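You operate a simulated robot arm through the tools that you are given. There is no shell and no other tool.

Carry out the task below with a simulated robot arm. There is one attempt and no reset: what you move stays moved.

TASK
Dose mould TWO with the shots printed on it.
Fine: seat it in the mould carriage and slide it out again after; spill nothing; leave shot dial and gate as set.

It is judged by the outcome, as a careful person would: the job done as asked, and still so three seconds after it is handed in. It fails if anything else is knocked over, pushed out of place, dropped, spilled or broken.

THE ROBOT
A 7-joint arm with a two-finger parallel gripper, fixed in place. Base frame: the origin is on the floor under the middle of its stand, x ahead of it, y to its left, z up; the work surface is at about z = 780. Readings come in mm, degrees, newtons and seconds.
It reaches about 1372 mm from its shoulder. Its first joint turns from -149.0 to 149.0 degrees. Payload 3.43 kg.
Tool frame: the origin (TCP) lies between the finger pads and is the grasp point; the fingertips stand 30 mm ahead of it; z points along the fingers, y is the line along which they close. Largest opening 94 mm; finger width 28, thickness 10; the body of the gripper, 50 by 96 mm, starts 55 mm behind the TCP.
Orientation is that of the tool frame in the base frame, as a unit quaternion [x, y, z, w]. With the fingers straight down and closing along the base's y, the tool's x points along the base's -x, its y along +y and its z along -z.

THE INTERFACE
- The arm moves only by the tool send_rows. Its argument "increments" is one flat list of numbers, 6 for each row, row after row: the shift along the tool's x, y, z in mm, then the turn, a rotation vector about the tool's x, y, z in degrees. In form: [tx, ty, tz, ax, ay, az, tx, ty, tz, ax, ay, az, ...]. A call has 1 to 20 rows; each row is the pose to reach, as a shift and turn from the pose commanded when the call began, along the tool's axes at that moment. "jaw" is the opening, from 0 (shut) to 1 (fully open), set as the call begins (left out, the last holds). A row lasts 0.2 s, in which the tool goes at most 50 mm and 8.6 degrees; a call with a longer step from one row to the next is refused whole, and so is a gripper value outside its range. Where a pose cannot be reached the arm comes as near as it can. A force on the tool above 90 N (or 10 N above the force at the start of the call, whichever is more), or a blocked arm, ends the call early, and 0.2 s more pass. The fingers move at their own pace (about 45 mm/s each) and stop on an object; they squeeze with about 25 N. The grip force told is the motor's: it shows also when the fingers shut on nothing. Time passes only in rows, and 0.2 s behind the last, so rows that repeat a pose let the fingers close. The reply holds the time, the measured pose of the TCP, the force on the tool along the base axes, the opening and the grip force, in the units named above and with some noise, with the torque about the TCP (base axes, N m) and any sound that the robot's microphone picked up.
- Cameras (640 x 400 px; columns grow to the right, rows downward): "scene" is fixed at [48.8, 649, 1370]; the picture's right is [0.31, -0.95, 0.00], its down [-0.73, -0.24, -0.64] and it looks along [0.61, 0.20, -0.77] (base axes); focal length 278 px, centre (320, 200). "wrist" rides on the gripper at [76, 14, -103] in the tool frame; the picture's right is [-0.18, 0.98, 0.00], its down [-0.75, -0.14, -0.64] and it looks along [-0.63, -0.12, 0.77] (tool axes); focal length 243 px, centre (320, 200). There is no depth. A picture from a camera that has moved, and an enlarged one, comes with that camera's place and axes in the base frame and with its lens.
- get_image(camera): a new picture of that camera. The clock stands still meanwhile.
- enlarge(camera, box): a new picture of the part [left, top, right, bottom] of that camera's present view, enlarged. The clock stands still meanwhile.
- sign_off(): hands the job in; it is judged then, once.

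Nothing tells you positions but the pictures and the camera data. Unless the task says otherwise, let go and move clear before handing in.

The tools are called after ">>>" by a JSON object that holds its "fn" and its "kwargs". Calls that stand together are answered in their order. send_rows: Moves the arm, as the interface text tells. Its arguments: {"type":"object","properties":{"increments":{"type":"array"},"jaw":{"type":"number"}},"required":["increments"]} The other tools are called the same way: get_image (camera) takes a picture; enlarge (camera, box) takes an enlarged picture of a part of a camera's view; sign_off () hands the job in.

At the start:

```text
time_s: 0.0
tool_pos: [537.1, 828.5, 1079.5]
tcp_rot: [0.0, 1.0, 0.0, -0.001]
wrist_force: [0.4, 0.3, 0.2]
ft_torque: [0.0, -0.04, 0.0]
width: 94.0
gripper_force: 0.0
```

scene: 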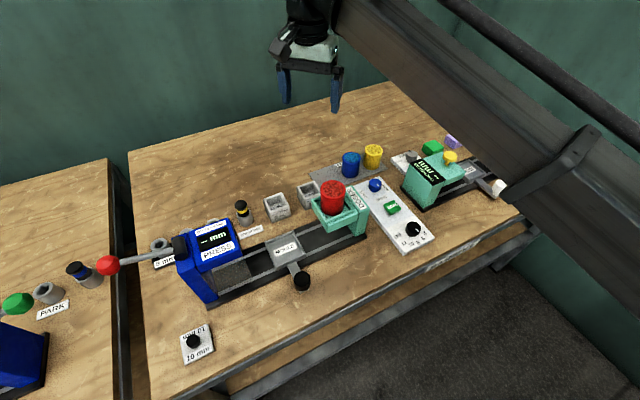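
wrist: 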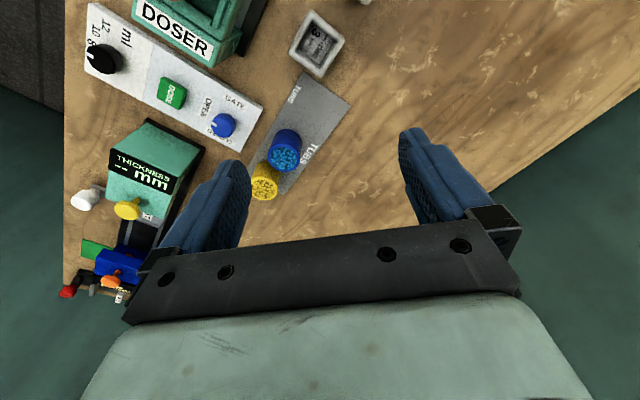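

I see a bench with a blue press, a carriage on a rail, a green doser with a red hopper, a control panel with dose button, and a few small moulds. I'll enlarge parts of the view to read labels before moving.

>>> {"fn": "enlarge", "kwargs": {"camera": "scene", "box": [140, 170, 300, 270]}}

>>> {"fn": "enlarge", "kwargs": {"camera": "scene", "box": [260, 140, 420, 240]}}

>>> {"fn": "enlarge", "kwargs": {"camera": "scene", "box": [340, 160, 440, 260]}}

>>> {"fn": "enlarge", "kwargs": {"camera": "scene", "box": [150, 220, 330, 370]}}

>>> {"fn": "enlarge", "kwargs": {"camera": "wrist", "box": [60, 0, 360, 190]}}

>>> {"fn": "enlarge", "kwargs": {"camera": "scene", "box": [0, 220, 220, 400]}}

```text
4.00 times, centred on (220, 220) of scene
camera zoom: at [48.8, 649.0, 1370.0], right [0.31, -0.95, 0.0], down [-0.73, -0.24, -0.64], along [0.61, 0.2, -0.77], focal length 1113 px, centre (720, 120)
```

zoom: 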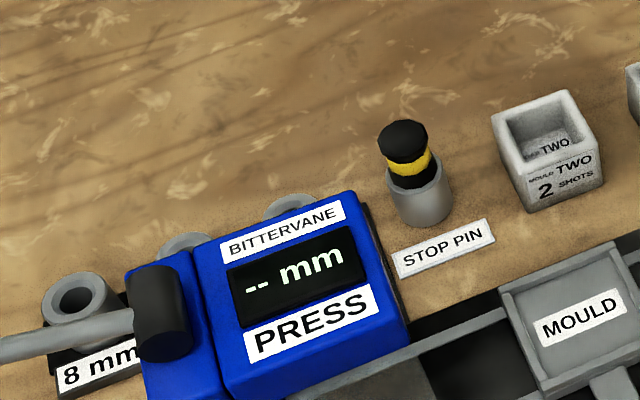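

```text
4.00 times, centred on (340, 190) of scene
camera zoom: at [48.8, 649.0, 1370.0], right [0.31, -0.95, 0.0], down [-0.73, -0.24, -0.64], along [0.61, 0.2, -0.77], focal length 1113 px, centre (240, 240)
```

zoom: 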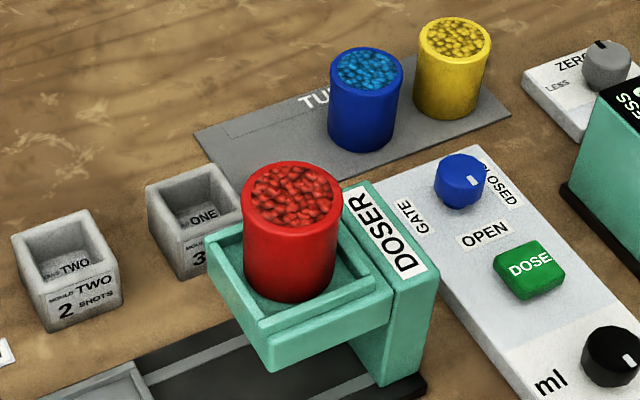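

```text
4.00 times, centred on (390, 210) of scene
camera zoom: at [48.8, 649.0, 1370.0], right [0.31, -0.95, 0.0], down [-0.73, -0.24, -0.64], along [0.61, 0.2, -0.77], focal length 1113 px, centre (40, 160)
```

zoom: 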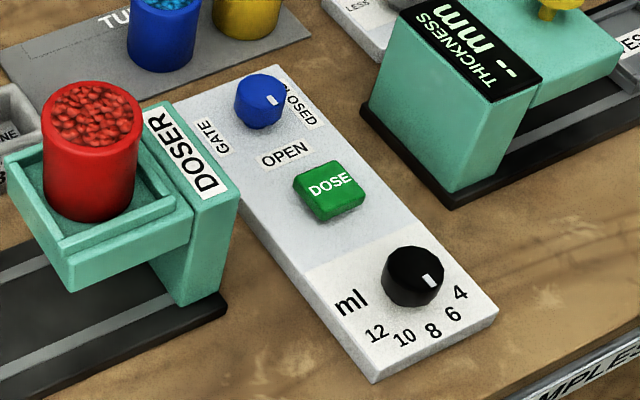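

```text
2.67 times, centred on (240, 295) of scene
camera zoom: at [48.8, 649.0, 1370.0], right [0.31, -0.95, 0.0], down [-0.73, -0.24, -0.64], along [0.61, 0.2, -0.77], focal length 742 px, centre (533, -53)
```

zoom: 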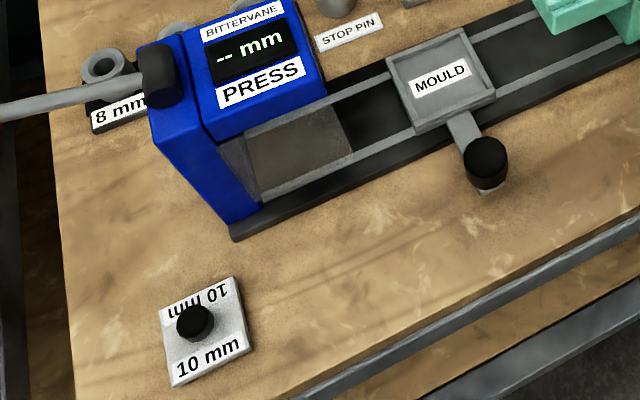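

```text
2.11 times, centred on (210, 95) of wrist
camera zoom: at [460.3, 842.6, 1181.6], right [0.18, 0.98, 0.0], down [0.75, -0.14, 0.64], along [0.63, -0.12, -0.77], focal length 511 px, centre (552, 421)
```

zoom: 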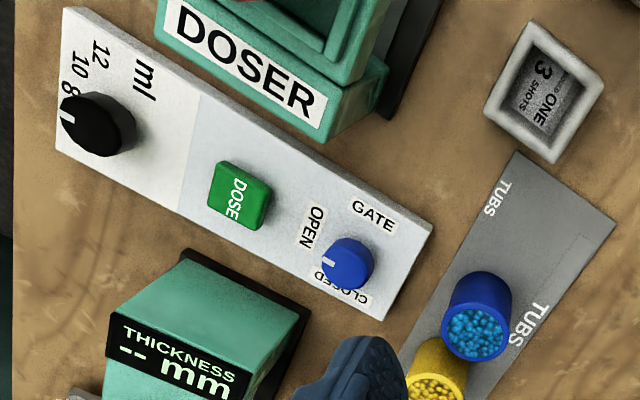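

```text
2.22 times, centred on (110, 310) of scene
camera zoom: at [48.8, 649.0, 1370.0], right [0.31, -0.95, 0.0], down [-0.73, -0.24, -0.64], along [0.61, 0.2, -0.77], focal length 618 px, centre (787, -44)
```

zoom: 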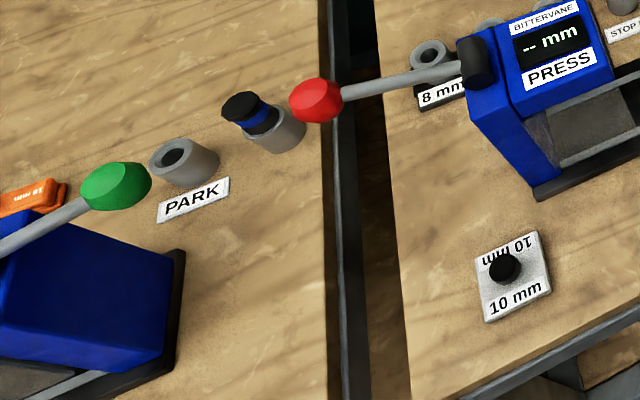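

The scene shows mould TWO (printed "2 SHOTS") beside the stop pin, and the carriage tray with its black knob on the rail, which runs at about 45° between press and doser. I'll move the wrist camera back and turn it to line up with the rail for a closer look.

>>> {"fn": "send_rows", "kwargs": {"increments": [40, -8, 0, 0, 0, -5.75, 80, -16, 0, 0, 0, -11.5, 120, -24, 0, 0, 0, -17.25, 160, -32, 0, 0, 0, -23, 200, -40, 0, 0, 0, -28.75, 240, -48, 0, 0, 0, -34.5, 280, -56, 0, 0, 0, -40.25, 317, -64, 0, 0, 0, -46], "jaw": 0.75}}

>>> {"fn": "get_image", "kwargs": {"camera": "wrist"}}

>>> {"fn": "get_image", "kwargs": {"camera": "scene"}}

```text
time_s: 1.8
tool_pos: [220.5, 765.5, 1081.7]
tcp_rot: [-0.391, 0.92, -0.001, 0.001]
wrist_force: [-0.1, 0.0, -0.3]
ft_torque: [-0.01, -0.02, -0.03]
width: 70.4
gripper_force: 0.0
```

```text
taken
camera wrist: at [156.8, 720.4, 1183.4], right [-0.58, 0.81, 0.0], down [0.62, 0.44, 0.64], along [0.52, 0.37, -0.77], focal length 243 px, centre (320, 200)
```

wrist: 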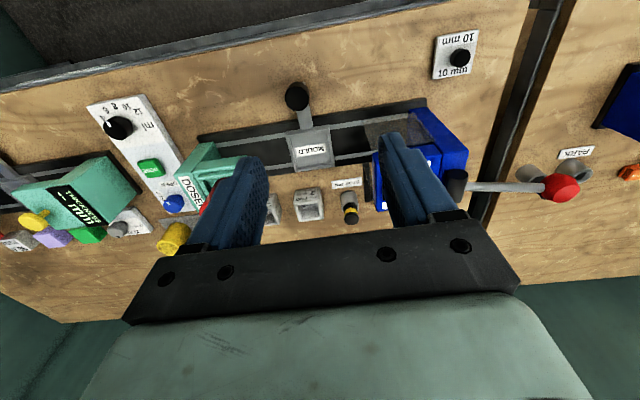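

```text
taken
```

scene: 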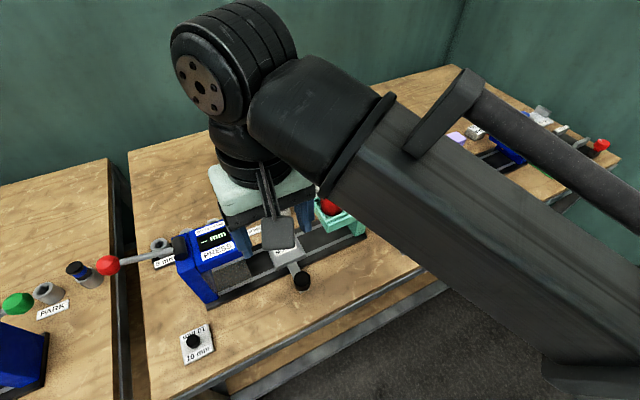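

The wrist view shows the carriage, moulds ONE and TWO and the stop pin roughly in the middle. I'll enlarge it to measure positions.

>>> {"fn": "enlarge", "kwargs": {"camera": "wrist", "box": [240, 70, 400, 170]}}

>>> {"fn": "enlarge", "kwargs": {"camera": "wrist", "box": [240, 140, 400, 240]}}

>>> {"fn": "enlarge", "kwargs": {"camera": "wrist", "box": [80, 80, 240, 180]}}

>>> {"fn": "enlarge", "kwargs": {"camera": "wrist", "box": [100, 120, 260, 220]}}

>>> {"fn": "enlarge", "kwargs": {"camera": "wrist", "box": [180, 70, 500, 230]}}

```text
4.00 times, centred on (320, 120) of wrist
camera zoom: at [156.8, 720.4, 1183.4], right [-0.58, 0.81, 0.0], down [0.62, 0.44, 0.64], along [0.52, 0.37, -0.77], focal length 970 px, centre (320, 520)
```

zoom: 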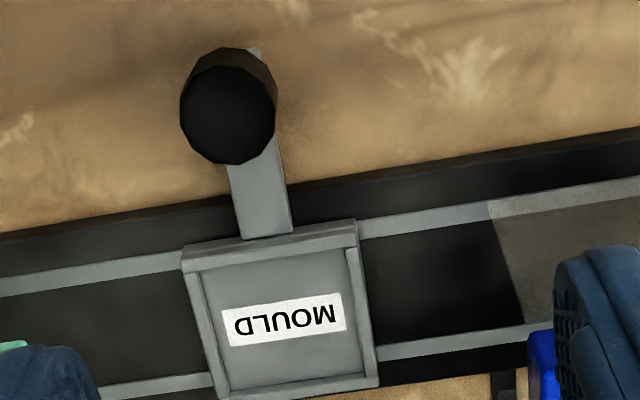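

```text
4.00 times, centred on (320, 190) of wrist
camera zoom: at [156.8, 720.4, 1183.4], right [-0.58, 0.81, 0.0], down [0.62, 0.44, 0.64], along [0.52, 0.37, -0.77], focal length 970 px, centre (320, 240)
```

zoom: 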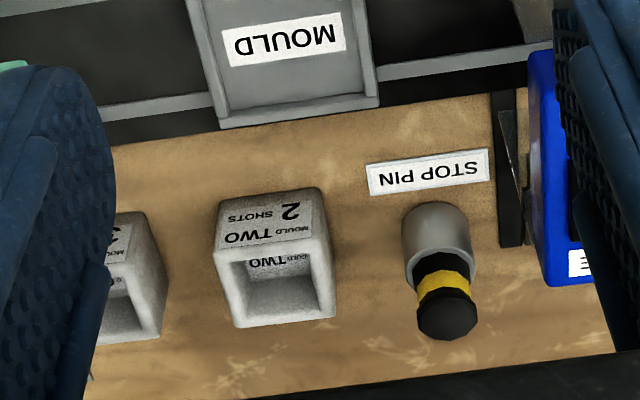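

```text
4.00 times, centred on (160, 130) of wrist
camera zoom: at [156.8, 720.4, 1183.4], right [-0.58, 0.81, 0.0], down [0.62, 0.44, 0.64], along [0.52, 0.37, -0.77], focal length 970 px, centre (960, 480)
```

zoom: 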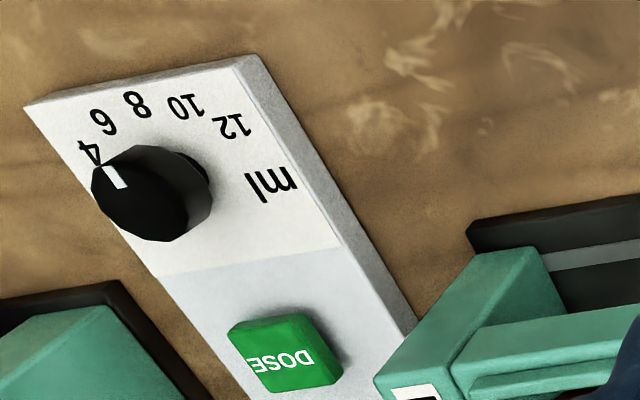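

```text
4.00 times, centred on (180, 170) of wrist
camera zoom: at [156.8, 720.4, 1183.4], right [-0.58, 0.81, 0.0], down [0.62, 0.44, 0.64], along [0.52, 0.37, -0.77], focal length 970 px, centre (880, 320)
```

zoom: 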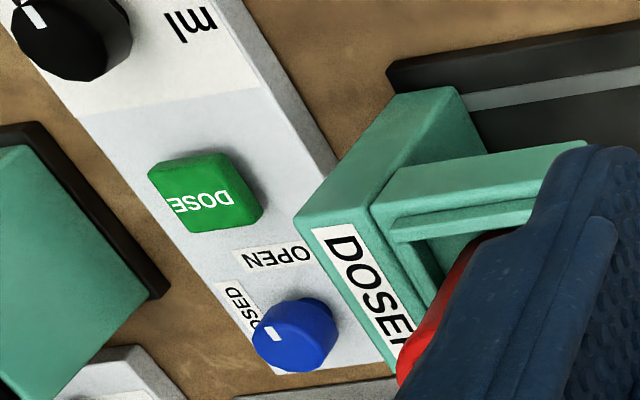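

```text
2.00 times, centred on (340, 150) of wrist
camera zoom: at [156.8, 720.4, 1183.4], right [-0.58, 0.81, 0.0], down [0.62, 0.44, 0.64], along [0.52, 0.37, -0.77], focal length 485 px, centre (280, 300)
```

zoom: 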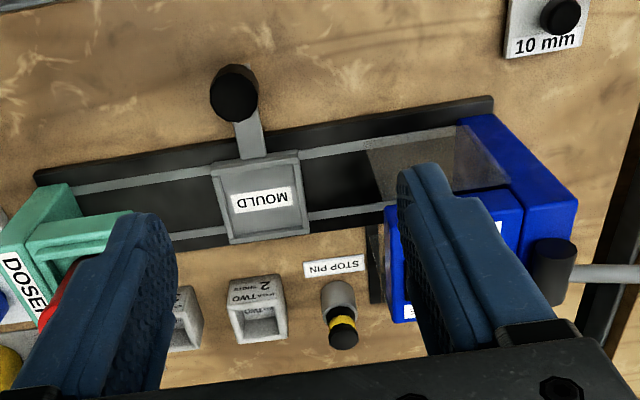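

The dial points at 4 ml and the gate at CLOSED, and both stay as they are. I put mould TWO at about (442, 896), 53 mm square with its top at z≈817, and the carriage centre at about (333, 826). I'll lower straight down for a closer look at the carriage tray.

>>> {"fn": "send_rows", "kwargs": {"increments": [0, 0, 44, 0, 0, 0.5, 0, 0, 88, 0, 0, 1, 0, 0, 130, 0, 0, 1]}}

>>> {"fn": "get_image", "kwargs": {"camera": "wrist"}}

>>> {"fn": "enlarge", "kwargs": {"camera": "wrist", "box": [220, 80, 420, 205]}}

```text
time_s: 2.6
tool_pos: [223.4, 762.4, 947.5]
tcp_rot: [-0.382, 0.924, 0.001, 0.0]
wrist_force: [0.5, -0.2, 1.2]
ft_torque: [0.0, 0.03, 0.0]
width: 70.7
gripper_force: 0.1
```

```text
taken
camera wrist: at [158.8, 717.6, 1049.8], right [-0.56, 0.83, 0.0], down [0.63, 0.43, 0.64], along [0.53, 0.36, -0.77], focal length 243 px, centre (320, 200)
```

wrist: 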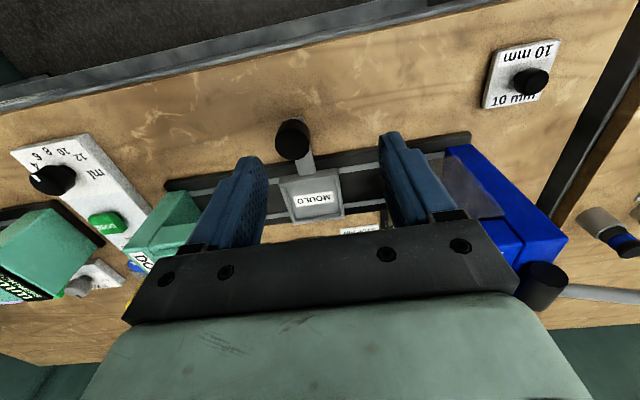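

```text
3.20 times, centred on (320, 142) of wrist
camera zoom: at [158.8, 717.6, 1049.8], right [-0.56, 0.83, 0.0], down [0.63, 0.43, 0.64], along [0.53, 0.36, -0.77], focal length 776 px, centre (320, 384)
```

zoom: 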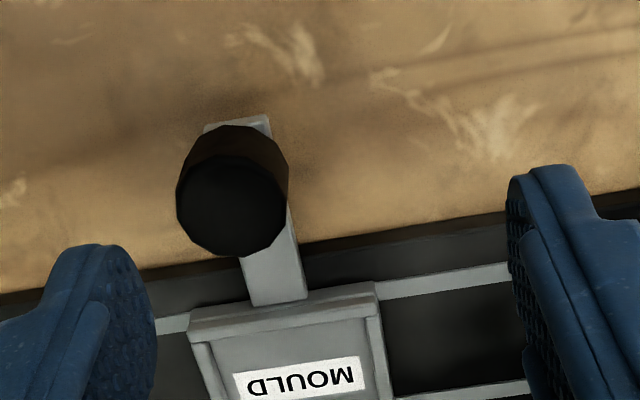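

The carriage tray has a low rim, and the black knob's top is at about (262, 757, 840). Next I'll move the tool above mould TWO, high enough to clear the stop pin, and check alignment with the wrist camera.

>>> {"fn": "send_rows", "kwargs": {"increments": [-41.6, -10, 0, 0, 0, 0, -83.1, -20, 0, 0, 0, 0, -124.7, -30, 0, 0, 0, 0, -166.3, -40, 0, 0, 0, 0, -207.8, -50, 0, 0, 0, 0, -249.4, -60, 0, 0, 0, 0, -249.4, -60, 40, 0, 0, 0]}}

>>> {"fn": "get_image", "kwargs": {"camera": "wrist"}}

>>> {"fn": "get_image", "kwargs": {"camera": "scene"}}

```text
time_s: 4.2
tool_pos: [444.4, 897.3, 910.9]
tcp_rot: [-0.383, 0.924, -0.001, -0.001]
wrist_force: [-0.8, -1.1, -0.2]
ft_torque: [0.0, 0.02, 0.0]
width: 70.6
gripper_force: 0.1
```

```text
taken
camera wrist: at [379.7, 852.9, 1012.5], right [-0.56, 0.83, 0.0], down [0.63, 0.43, 0.64], along [0.53, 0.36, -0.77], focal length 243 px, centre (320, 200)
```

wrist: 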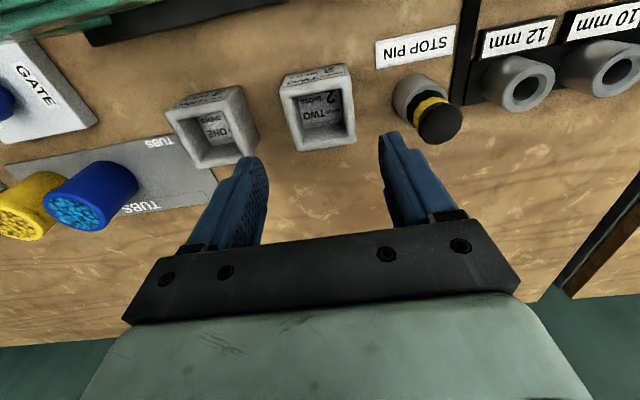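

```text
taken
```

scene: 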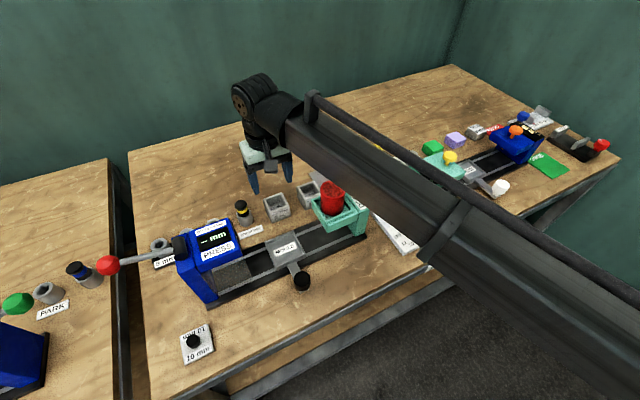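

The mould lies nearly under the gripper. I'll zoom in to refine its centre before descending.

>>> {"fn": "enlarge", "kwargs": {"camera": "wrist", "box": [240, 40, 400, 140]}}

>>> {"fn": "enlarge", "kwargs": {"camera": "wrist", "box": [160, 40, 480, 240]}}

```text
4.00 times, centred on (320, 90) of wrist
camera zoom: at [379.7, 852.9, 1012.5], right [-0.56, 0.83, 0.0], down [0.63, 0.43, 0.64], along [0.53, 0.36, -0.77], focal length 970 px, centre (320, 640)
```

zoom: 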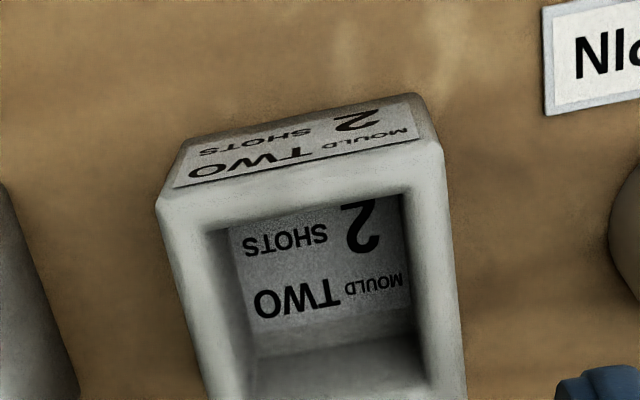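

```text
2.00 times, centred on (320, 140) of wrist
camera zoom: at [379.7, 852.9, 1012.5], right [-0.56, 0.83, 0.0], down [0.63, 0.43, 0.64], along [0.53, 0.36, -0.77], focal length 485 px, centre (320, 320)
```

zoom: 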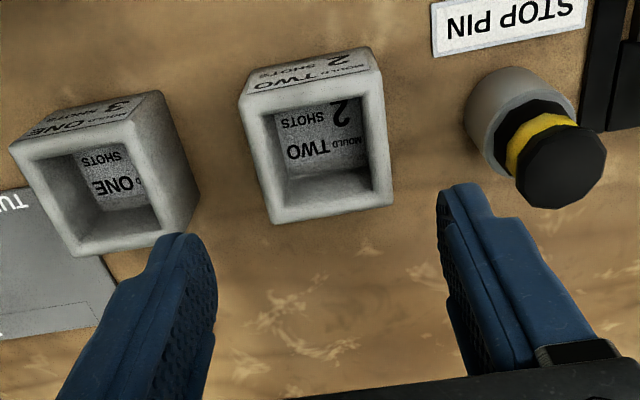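

Mould TWO's centre comes out at about (441.5, 896), roughly 2 mm from directly under the tool and square to the fingers. I'll descend with fingers 70 mm apart, stopping with the tips about 18 mm below the mould's rim.

>>> {"fn": "send_rows", "kwargs": {"increments": [1.8, 0.9, 25, 0, 0, 0, 1.8, 0.9, 50, 0, 0, 0, 1.8, 0.9, 65, 0, 0, 0, 1.8, 0.9, 75, 0, 0, 0, 1.8, 0.9, 80, 0, 0, 0, 1.8, 0.9, 80, 0, 0, 0]}}

>>> {"fn": "get_image", "kwargs": {"camera": "wrist"}}

>>> {"fn": "enlarge", "kwargs": {"camera": "scene", "box": [220, 150, 380, 250]}}

```text
time_s: 5.6
tool_pos: [436.8, 899.6, 829.0]
tcp_rot: [-0.382, 0.924, 0.0, 0.0]
wrist_force: [0.1, 0.0, -0.9]
ft_torque: [-0.02, 0.04, 0.03]
width: 70.5
gripper_force: 0.0
```

```text
taken
camera wrist: at [372.3, 855.0, 932.2], right [-0.56, 0.83, 0.0], down [0.63, 0.43, 0.64], along [0.53, 0.36, -0.77], focal length 243 px, centre (320, 200)
```

wrist: 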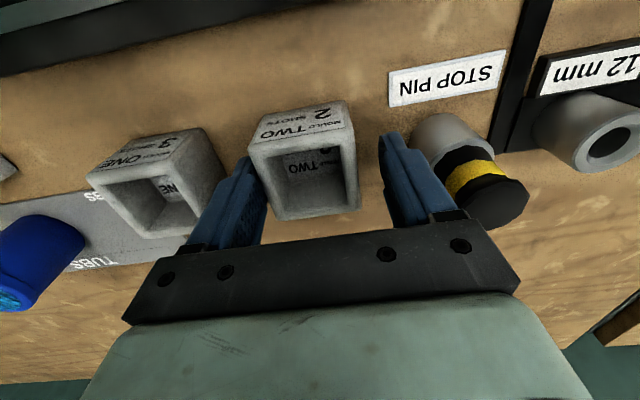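

```text
4.00 times, centred on (300, 200) of scene
camera zoom: at [48.8, 649.0, 1370.0], right [0.31, -0.95, 0.0], down [-0.73, -0.24, -0.64], along [0.61, 0.2, -0.77], focal length 1113 px, centre (400, 200)
```

zoom: 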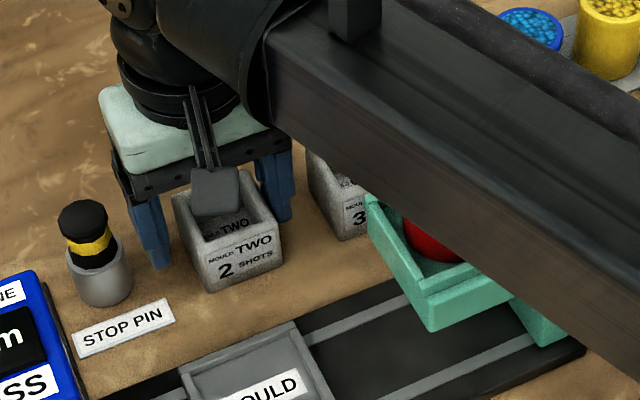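

The arm has settled with the fingers around mould TWO but about 6 mm off-centre along the rail direction. I'll correct that before closing.

>>> {"fn": "send_rows", "kwargs": {"increments": [-1, -3, 0, 0, 0, 0, -2, -5.8, 0, 0, 0, 0, -2, -5.8, 0, 0, 0, 0, -2, -5.8, 0, 0, 0, 0]}}

>>> {"fn": "get_image", "kwargs": {"camera": "wrist"}}

```text
time_s: 6.6
tool_pos: [443.2, 896.5, 828.8]
tcp_rot: [-0.383, 0.924, 0.0, 0.0]
wrist_force: [-0.3, 0.6, 0.1]
ft_torque: [-0.02, -0.04, -0.01]
width: 70.5
gripper_force: 0.0
```

```text
taken
camera wrist: at [378.4, 851.4, 931.3], right [-0.56, 0.83, 0.0], down [0.63, 0.43, 0.64], along [0.53, 0.36, -0.77], focal length 243 px, centre (320, 200)
```

wrist: 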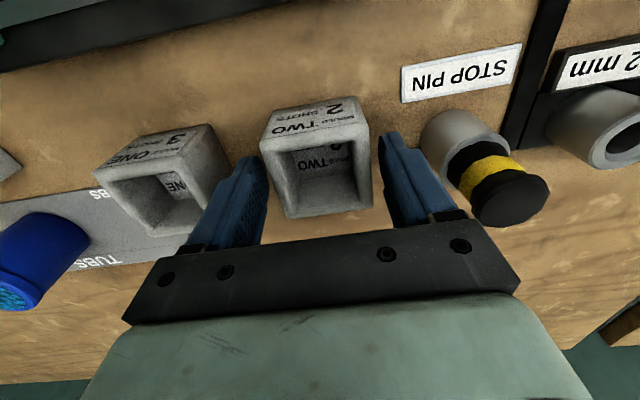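

The fingers now straddle mould TWO evenly. I'll close the jaw on it.

>>> {"fn": "send_rows", "kwargs": {"increments": [0, 0, 0, 0, 0, 0, 0, 0, 0, 0, 0, 0, 0, 0, 0, 0, 0, 0, 0, 0, 0, 0, 0, 0], "jaw": 0}}

>>> {"fn": "get_image", "kwargs": {"camera": "wrist"}}

```text
time_s: 7.6
tool_pos: [442.3, 896.0, 831.0]
tcp_rot: [-0.382, 0.924, 0.0, 0.0]
wrist_force: [-1.0, 1.5, 11.0]
ft_torque: [0.01, 0.09, 0.03]
width: 53.6
gripper_force: 25.5
```

```text
taken
camera wrist: at [378.2, 851.3, 932.0], right [-0.56, 0.83, 0.0], down [0.63, 0.43, 0.64], along [0.53, 0.36, -0.77], focal length 243 px, centre (320, 200)
```

wrist: 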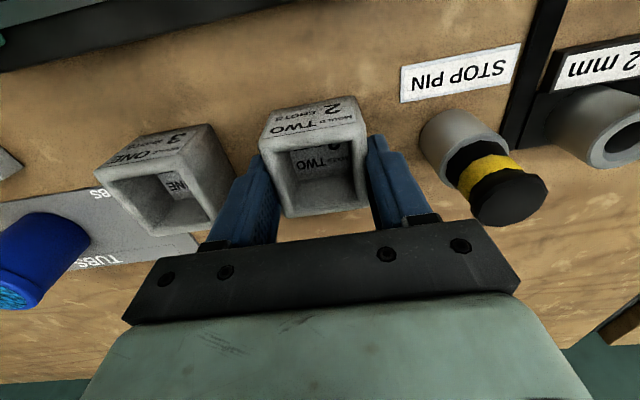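

Grip holds at 53.6 mm. I'll lift the mould 70 mm straight up, then check the grip and the view of the carriage.

>>> {"fn": "send_rows", "kwargs": {"increments": [0, 0, -10, 0, 0, 0, 0, 0, -30, 0, 0, 0, 0, 0, -50, 0, 0, 0, 0, 0, -70, 0, 0, 0, 0, 0, -70, 0, 0, 0, 0, 0, -70, 0, 0, 0]}}

>>> {"fn": "get_image", "kwargs": {"camera": "wrist"}}

>>> {"fn": "enlarge", "kwargs": {"camera": "scene", "box": [220, 190, 380, 290]}}

```text
time_s: 9.0
tool_pos: [442.8, 895.6, 898.7]
tcp_rot: [-0.383, 0.924, 0.0, 0.0]
wrist_force: [-0.9, -1.1, -0.1]
ft_torque: [0.02, 0.0, 0.02]
width: 0.0
gripper_force: 24.6
```

```text
taken
camera wrist: at [377.9, 851.5, 1002.3], right [-0.56, 0.83, 0.0], down [0.63, 0.43, 0.64], along [0.53, 0.36, -0.77], focal length 243 px, centre (320, 200)
```

wrist: 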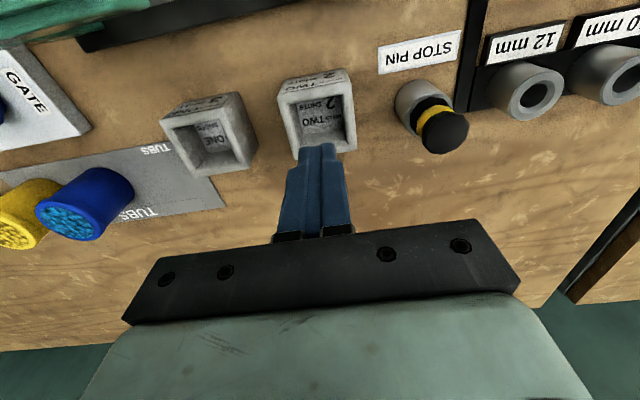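

```text
4.00 times, centred on (300, 240) of scene
camera zoom: at [48.8, 649.0, 1370.0], right [0.31, -0.95, 0.0], down [-0.73, -0.24, -0.64], along [0.61, 0.2, -0.77], focal length 1113 px, centre (400, 40)
```

zoom: 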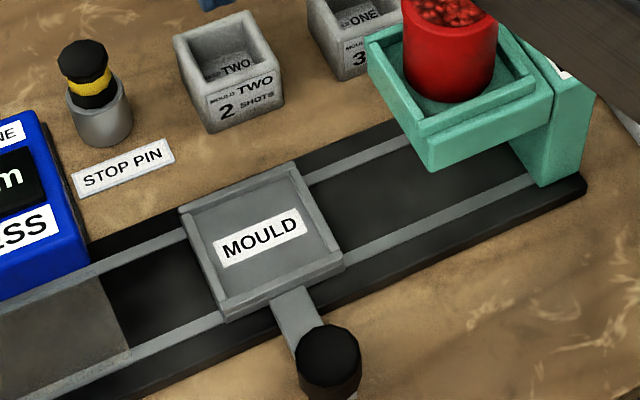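

The fingers shut empty: the mould slipped out during the lift, and it still stands upright in its place. I need a deeper grip, so I'll check the mould and the tray rim in close-up first.

>>> {"fn": "enlarge", "kwargs": {"camera": "scene", "box": [262, 226, 312, 260]}}

>>> {"fn": "enlarge", "kwargs": {"camera": "scene", "box": [255, 186, 305, 230]}}

>>> {"fn": "enlarge", "kwargs": {"camera": "wrist", "box": [260, 50, 380, 150]}}

```text
11.76 times, centred on (287, 243) of scene
camera zoom: at [48.8, 649.0, 1370.0], right [0.31, -0.95, 0.0], down [-0.73, -0.24, -0.64], along [0.61, 0.2, -0.77], focal length 3274 px, centre (708, -306)
```

zoom: 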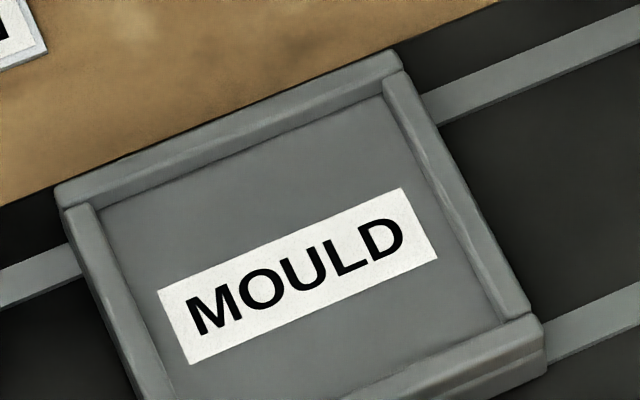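

```text
9.09 times, centred on (280, 208) of scene
camera zoom: at [48.8, 649.0, 1370.0], right [0.31, -0.95, 0.0], down [-0.73, -0.24, -0.64], along [0.61, 0.2, -0.77], focal length 2530 px, centre (684, 127)
```

zoom: 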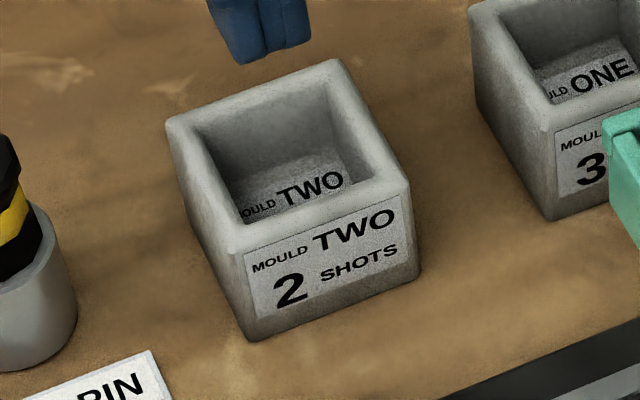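

```text
4.00 times, centred on (320, 100) of wrist
camera zoom: at [377.9, 851.5, 1002.3], right [-0.56, 0.83, 0.0], down [0.63, 0.43, 0.64], along [0.53, 0.36, -0.77], focal length 970 px, centre (320, 600)
```

zoom: 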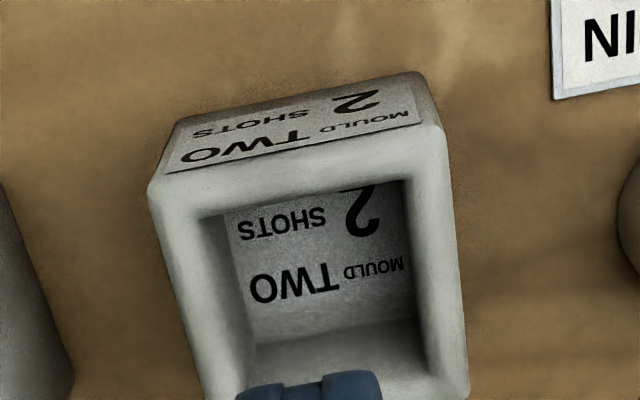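

Mould TWO hasn't moved, and the tray rim stands only about 5 mm above its floor, so a grip about 7 mm above the mould's base will still clear it. I'll reopen, go deeper and regrip.

>>> {"fn": "send_rows", "kwargs": {"increments": [0, 0, 0, 0, 0, 0, 0, 0, 0, 0, 0, 0, 0, 0, 0, 0, 0, 0, 0, 0, 0, 0, 0, 0, -0.8, 0, 0, 0, 0, 0, -0.8, 0, 25, 0, 0, 0, -0.8, 0, 50, 0, 0, 0, -0.8, 0, 65, 0, 0, 0, -0.8, 0, 75, 0, 0, 0, -0.8, 0, 80, 0, 0, 0, -0.8, 0, 82, 0, 0, 0, -0.8, 0, 82, 0, 0, 0, -0.8, 0, 82, 0, 0, 0], "jaw": 0.75}}

>>> {"fn": "get_image", "kwargs": {"camera": "wrist"}}

```text
time_s: 11.8
tool_pos: [441.7, 895.4, 817.7]
tcp_rot: [-0.382, 0.924, 0.0, 0.0]
wrist_force: [-0.2, 0.7, -0.6]
ft_torque: [-0.03, -0.02, -0.01]
width: 70.6
gripper_force: 0.2
```

```text
taken
camera wrist: at [378.2, 850.4, 919.4], right [-0.56, 0.83, 0.0], down [0.63, 0.43, 0.64], along [0.53, 0.36, -0.77], focal length 243 px, centre (320, 200)
```

wrist: 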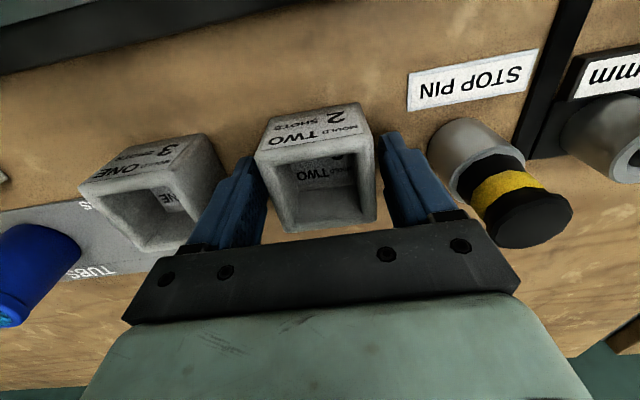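

Mould centred between the fingers at the deeper level. I'll close, then do a small 5 mm test lift.

>>> {"fn": "send_rows", "kwargs": {"increments": [0, 0, 0, 0, 0, 0, 0, 0, 0, 0, 0, 0, 0, 0, 0, 0, 0, 0, 0, 0, 0, 0, 0, 0, 0, 0, 0, 0, 0, 0], "jaw": 0}}

>>> {"fn": "send_rows", "kwargs": {"increments": [0, 0, -1.5, 0, 0, 0, 0, 0, -3, 0, 0, 0, 0, 0, -5, 0, 0, 0, 0, 0, -5, 0, 0, 0]}}

>>> {"fn": "get_image", "kwargs": {"camera": "wrist"}}

```text
time_s: 13.0
tool_pos: [441.7, 895.3, 816.6]
tcp_rot: [-0.383, 0.924, 0.0, 0.0]
wrist_force: [-0.4, 0.7, -0.5]
ft_torque: [0.0, 0.02, 0.0]
width: 58.5
gripper_force: 24.9
```

```text
time_s: 14.0
tool_pos: [443.3, 895.7, 822.1]
tcp_rot: [-0.383, 0.924, 0.001, 0.0]
wrist_force: [-0.6, 0.5, -2.2]
ft_torque: [0.0, -0.01, -0.03]
width: 58.4
gripper_force: 25.3
```

```text
taken
camera wrist: at [378.3, 851.1, 924.5], right [-0.56, 0.83, 0.0], down [0.63, 0.43, 0.64], along [0.53, 0.36, -0.77], focal length 243 px, centre (320, 200)
```

wrist: 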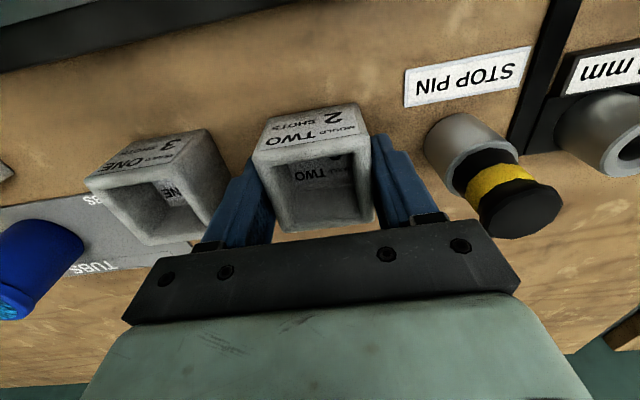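

The mould is held now: width is a steady 58.4 mm and it weighs about 1.7 N. Before carrying it I'll triangulate the table height from the STOP PIN label in both cameras.

>>> {"fn": "enlarge", "kwargs": {"camera": "wrist", "box": [400, 30, 560, 130]}}

>>> {"fn": "enlarge", "kwargs": {"camera": "scene", "box": [220, 205, 284, 245]}}

>>> {"fn": "enlarge", "kwargs": {"camera": "wrist", "box": [230, 80, 410, 240]}}

>>> {"fn": "enlarge", "kwargs": {"camera": "scene", "box": [240, 170, 304, 210]}}

```text
4.00 times, centred on (480, 80) of wrist
camera zoom: at [378.3, 851.1, 924.5], right [-0.56, 0.83, 0.0], down [0.63, 0.43, 0.64], along [0.53, 0.36, -0.77], focal length 970 px, centre (-320, 680)
```

zoom: 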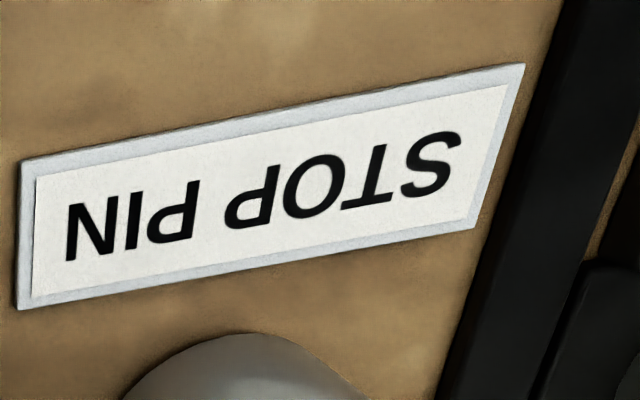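

```text
10.00 times, centred on (252, 225) of scene
camera zoom: at [48.8, 649.0, 1370.0], right [0.31, -0.95, 0.0], down [-0.73, -0.24, -0.64], along [0.61, 0.2, -0.77], focal length 2782 px, centre (1000, -50)
```

zoom: 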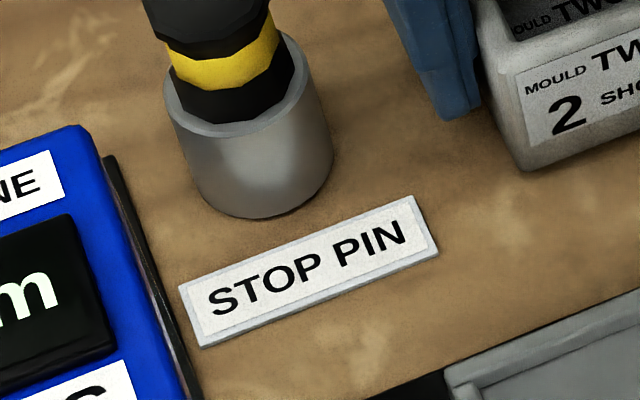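

```text
2.50 times, centred on (320, 160) of wrist
camera zoom: at [378.3, 851.1, 924.5], right [-0.56, 0.83, 0.0], down [0.63, 0.43, 0.64], along [0.53, 0.36, -0.77], focal length 606 px, centre (320, 300)
```

zoom: 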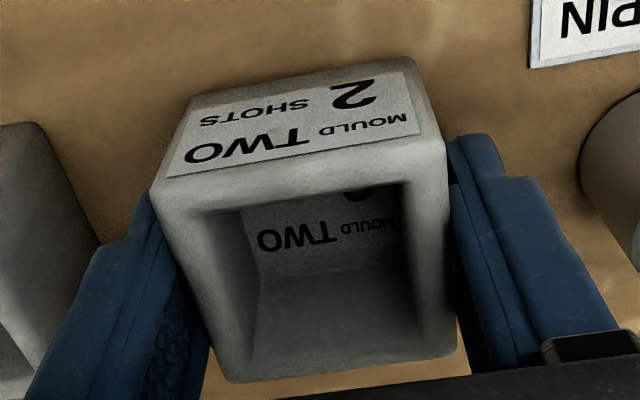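

```text
10.00 times, centred on (272, 190) of scene
camera zoom: at [48.8, 649.0, 1370.0], right [0.31, -0.95, 0.0], down [-0.73, -0.24, -0.64], along [0.61, 0.2, -0.77], focal length 2782 px, centre (800, 300)
```

zoom: 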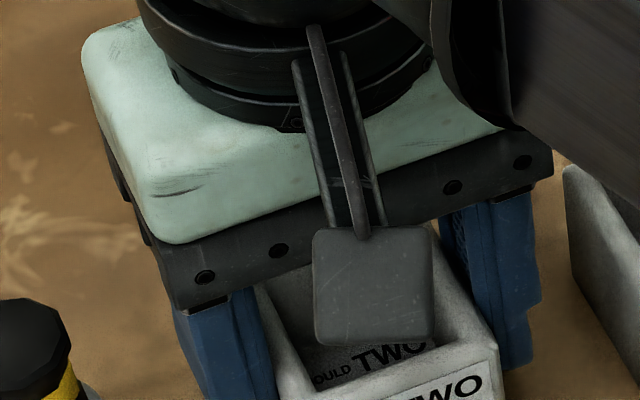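

Label triangulation puts the table at z≈780, and the mould sits about 6 mm beyond the tool centre in the away-from-robot direction. I'll lift, then carry it partway toward the carriage to where the wrist camera can see the tray in front of the mould.

>>> {"fn": "send_rows", "kwargs": {"increments": [0, 0, -15, 0, 0, 0, 0, 0, -35, 0, 0, 0, 0, 0, -55, 0, 0, 0, 0, 0, -78, 0, 0, 0, 10, 5, -78, 0, 0, 0, 25, 12, -78, 0, 0, 0, 45, 20, -78, 0, 0, 0, 58, 25, -78, 0, 0, 0, 64, 28.4, -78, 0, 0, 0, 64, 28.4, -78, 0, 0, 0, 64, 28.4, -78, 0, 0, 0]}}

>>> {"fn": "get_image", "kwargs": {"camera": "wrist"}}

>>> {"fn": "enlarge", "kwargs": {"camera": "wrist", "box": [240, 0, 400, 100]}}

>>> {"fn": "get_image", "kwargs": {"camera": "scene"}}

```text
time_s: 16.4
tool_pos: [379.1, 872.1, 899.9]
tcp_rot: [-0.383, 0.924, 0.001, -0.001]
wrist_force: [-0.1, -0.7, -1.8]
ft_torque: [-0.01, 0.01, -0.02]
width: 58.2
gripper_force: 24.7
```

```text
taken
camera wrist: at [314.5, 828.2, 1001.3], right [-0.56, 0.83, 0.0], down [0.63, 0.43, 0.64], along [0.53, 0.36, -0.77], focal length 243 px, centre (320, 200)
```

wrist: 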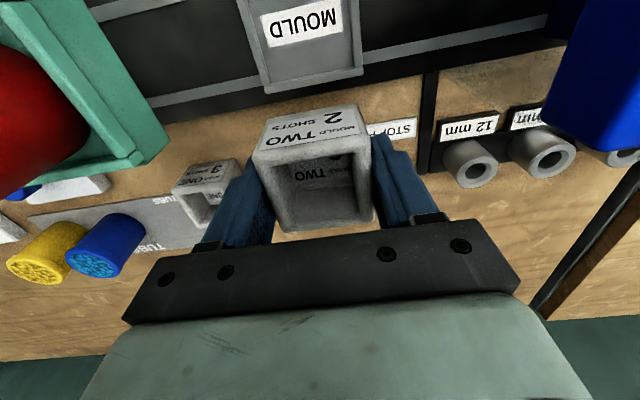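

```text
4.00 times, centred on (320, 50) of wrist
camera zoom: at [314.5, 828.2, 1001.3], right [-0.56, 0.83, 0.0], down [0.63, 0.43, 0.64], along [0.53, 0.36, -0.77], focal length 970 px, centre (320, 800)
```

zoom: 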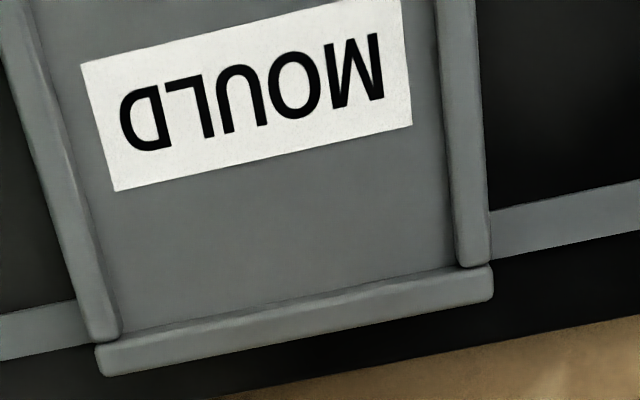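

```text
taken
```

scene: 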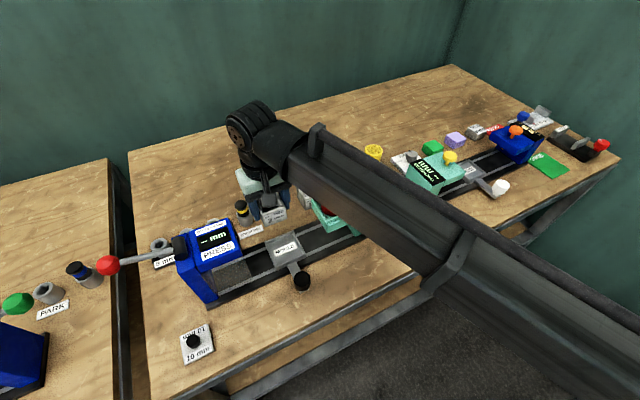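

The tray shows clearly: floor at z≈804, inside about 63 mm, centre at about (332.8, 826.0), aligned with the tool. I'll check the mould's place in the grip once more before moving over.

>>> {"fn": "enlarge", "kwargs": {"camera": "wrist", "box": [236, 90, 396, 240]}}

>>> {"fn": "enlarge", "kwargs": {"camera": "scene", "box": [240, 170, 320, 270]}}

```text
2.67 times, centred on (316, 165) of wrist
camera zoom: at [314.5, 828.2, 1001.3], right [-0.56, 0.83, 0.0], down [0.63, 0.43, 0.64], along [0.53, 0.36, -0.77], focal length 647 px, centre (331, 293)
```

zoom: 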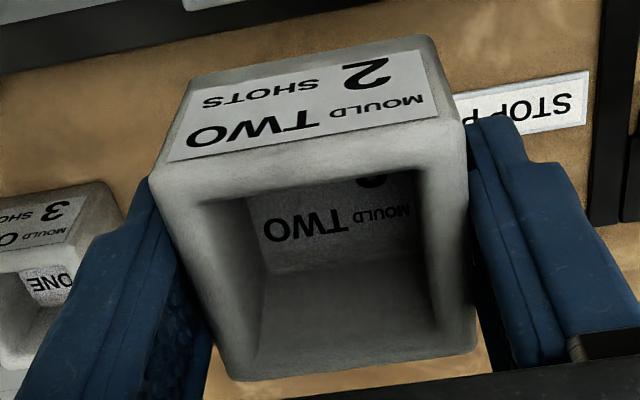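

```text
4.00 times, centred on (280, 220) of scene
camera zoom: at [48.8, 649.0, 1370.0], right [0.31, -0.95, 0.0], down [-0.73, -0.24, -0.64], along [0.61, 0.2, -0.77], focal length 1113 px, centre (480, 120)
```

zoom: 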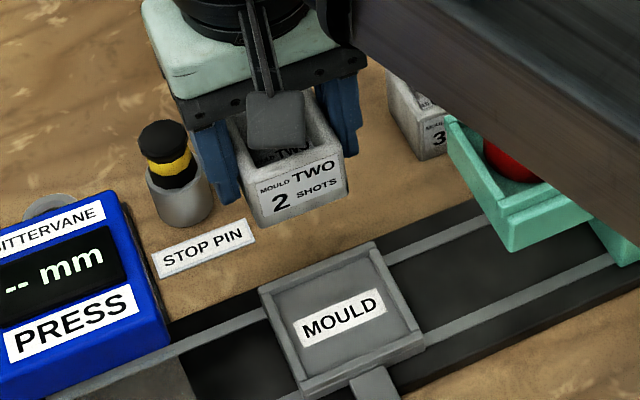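

The mould hasn't slipped in the grip. I'll move it over the tray and lower until its base hovers a few mm above the rim.

>>> {"fn": "send_rows", "kwargs": {"increments": [12, 0, 0, 0, 0, 0, 30, 0, 0, 0, 0, 0, 48, 0, 0, 0, 0, 0, 62, 0, 0, 0, 0, 0, 70.9, 0, 0, 0, 0, 0, 70.9, 0, 12, 0, 0, 0, 70.9, 0, 24, 0, 0, 0, 70.9, 0, 36, 0, 0, 0, 70.9, 0, 43, 0, 0, 0, 70.9, 0, 43, 0, 0, 0, 70.9, 0, 43, 0, 0, 0]}}

>>> {"fn": "get_image", "kwargs": {"camera": "wrist"}}

>>> {"fn": "enlarge", "kwargs": {"camera": "scene", "box": [240, 200, 336, 280]}}

>>> {"fn": "enlarge", "kwargs": {"camera": "wrist", "box": [220, 60, 420, 240]}}

```text
time_s: 18.8
tool_pos: [327.4, 821.7, 856.3]
tcp_rot: [-0.383, 0.924, 0.0, 0.001]
wrist_force: [-0.2, -0.3, -1.7]
ft_torque: [-0.01, -0.02, 0.02]
width: 58.2
gripper_force: 24.8
```

```text
taken
camera wrist: at [263.4, 777.3, 959.2], right [-0.56, 0.83, 0.0], down [0.63, 0.43, 0.64], along [0.53, 0.36, -0.77], focal length 243 px, centre (320, 200)
```

wrist: 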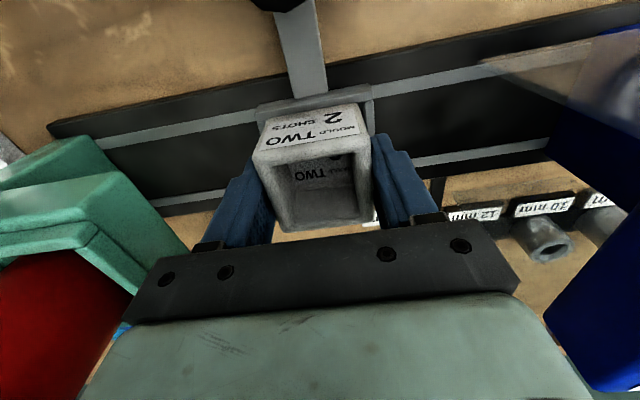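

```text
5.00 times, centred on (288, 240) of scene
camera zoom: at [48.8, 649.0, 1370.0], right [0.31, -0.95, 0.0], down [-0.73, -0.24, -0.64], along [0.61, 0.2, -0.77], focal length 1391 px, centre (480, 0)
```

zoom: 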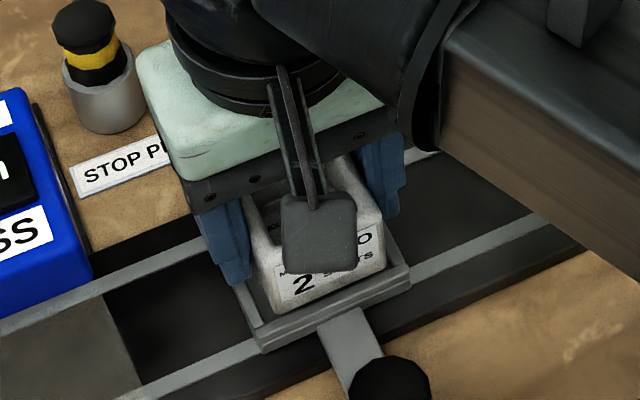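

```text
2.22 times, centred on (320, 150) of wrist
camera zoom: at [263.4, 777.3, 959.2], right [-0.56, 0.83, 0.0], down [0.63, 0.43, 0.64], along [0.53, 0.36, -0.77], focal length 539 px, centre (320, 311)
```

zoom: 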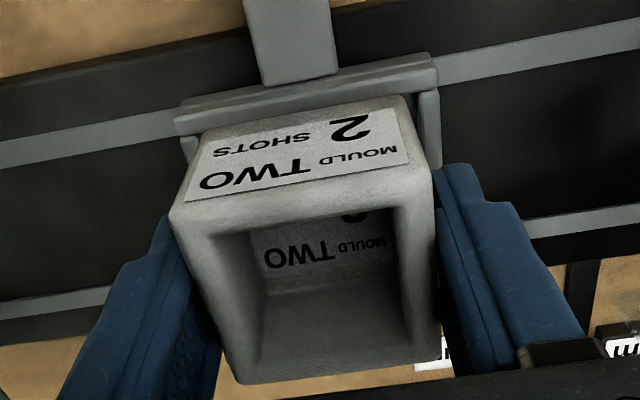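

The close views show the mould base about 4.7 mm too far toward the robot relative to the tray, so it would catch the front rim. I'll shift it by that amount before lowering.

>>> {"fn": "send_rows", "kwargs": {"increments": [-2.5, -0.4, 0, 0, 0, 0, -4.7, -0.7, 0, 0, 0, 0, -4.7, -0.7, 0, 0, 0, 0, -4.7, -0.7, 0, 0, 0, 0]}}

>>> {"fn": "enlarge", "kwargs": {"camera": "scene", "box": [256, 215, 320, 265]}}

>>> {"fn": "enlarge", "kwargs": {"camera": "wrist", "box": [230, 70, 390, 170]}}

```text
time_s: 19.8
tool_pos: [330.8, 824.0, 855.9]
tcp_rot: [-0.383, 0.924, 0.001, 0.0]
wrist_force: [-0.9, 0.9, -2.2]
ft_torque: [-0.01, 0.02, 0.03]
width: 58.3
gripper_force: 24.6
```

```text
8.00 times, centred on (288, 240) of scene
camera zoom: at [48.8, 649.0, 1370.0], right [0.31, -0.95, 0.0], down [-0.73, -0.24, -0.64], along [0.61, 0.2, -0.77], focal length 2226 px, centre (576, -120)
```

zoom: 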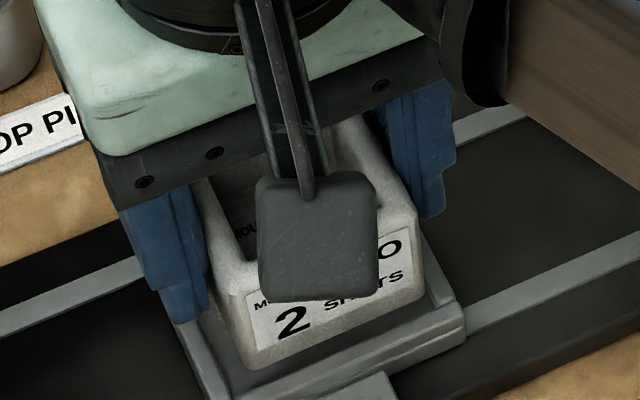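

```text
4.00 times, centred on (310, 120) of wrist
camera zoom: at [267.0, 779.2, 958.7], right [-0.56, 0.83, 0.0], down [0.63, 0.43, 0.64], along [0.53, 0.36, -0.77], focal length 970 px, centre (360, 520)
```

zoom: 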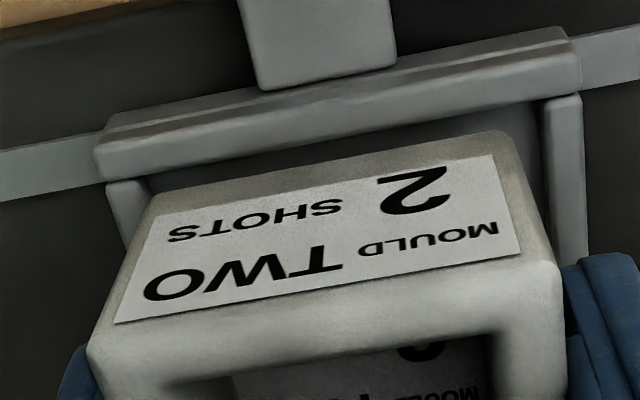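

Now it's close: remaining offset is about 1.8 mm outward and 0.6 mm along the rail. I'll make that correction and descend to just above the rim.

>>> {"fn": "send_rows", "kwargs": {"increments": [-1.8, 0.6, 0, 0, 0, 0, -1.8, 0.6, 2, 0, 0, 0, -1.8, 0.6, 4, 0, 0, 0, -1.8, 0.6, 6, 0, 0, 0, -1.8, 0.6, 6, 0, 0, 0, -1.8, 0.6, 6, 0, 0, 0]}}

>>> {"fn": "enlarge", "kwargs": {"camera": "scene", "box": [264, 228, 312, 264]}}

>>> {"fn": "enlarge", "kwargs": {"camera": "wrist", "box": [230, 70, 390, 170]}}

```text
time_s: 21.2
tool_pos: [331.2, 825.6, 851.4]
tcp_rot: [-0.382, 0.924, -0.001, 0.0]
wrist_force: [-0.3, 0.2, -2.7]
ft_torque: [0.05, 0.01, 0.01]
width: 58.3
gripper_force: 25.2
```

```text
11.11 times, centred on (288, 246) of scene
camera zoom: at [48.8, 649.0, 1370.0], right [0.31, -0.95, 0.0], down [-0.73, -0.24, -0.64], along [0.61, 0.2, -0.77], focal length 3092 px, centre (676, -311)
```

zoom: 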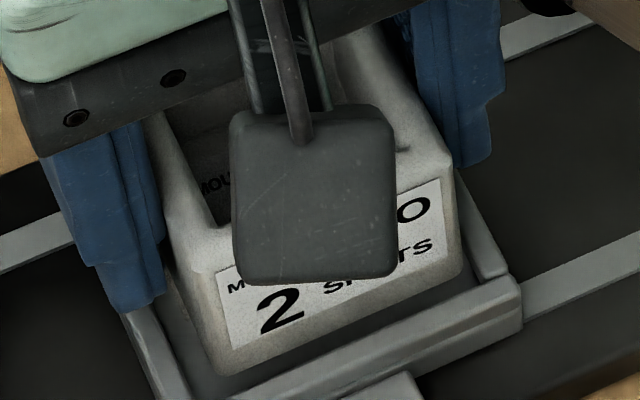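

```text
4.00 times, centred on (310, 120) of wrist
camera zoom: at [268.2, 780.7, 953.0], right [-0.56, 0.83, 0.0], down [0.63, 0.43, 0.64], along [0.53, 0.36, -0.77], focal length 970 px, centre (360, 520)
```

zoom: 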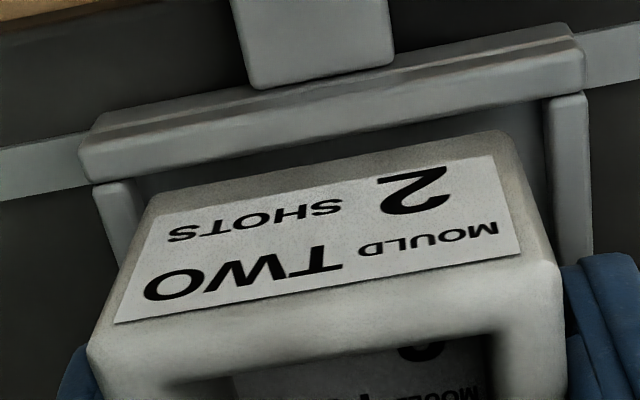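

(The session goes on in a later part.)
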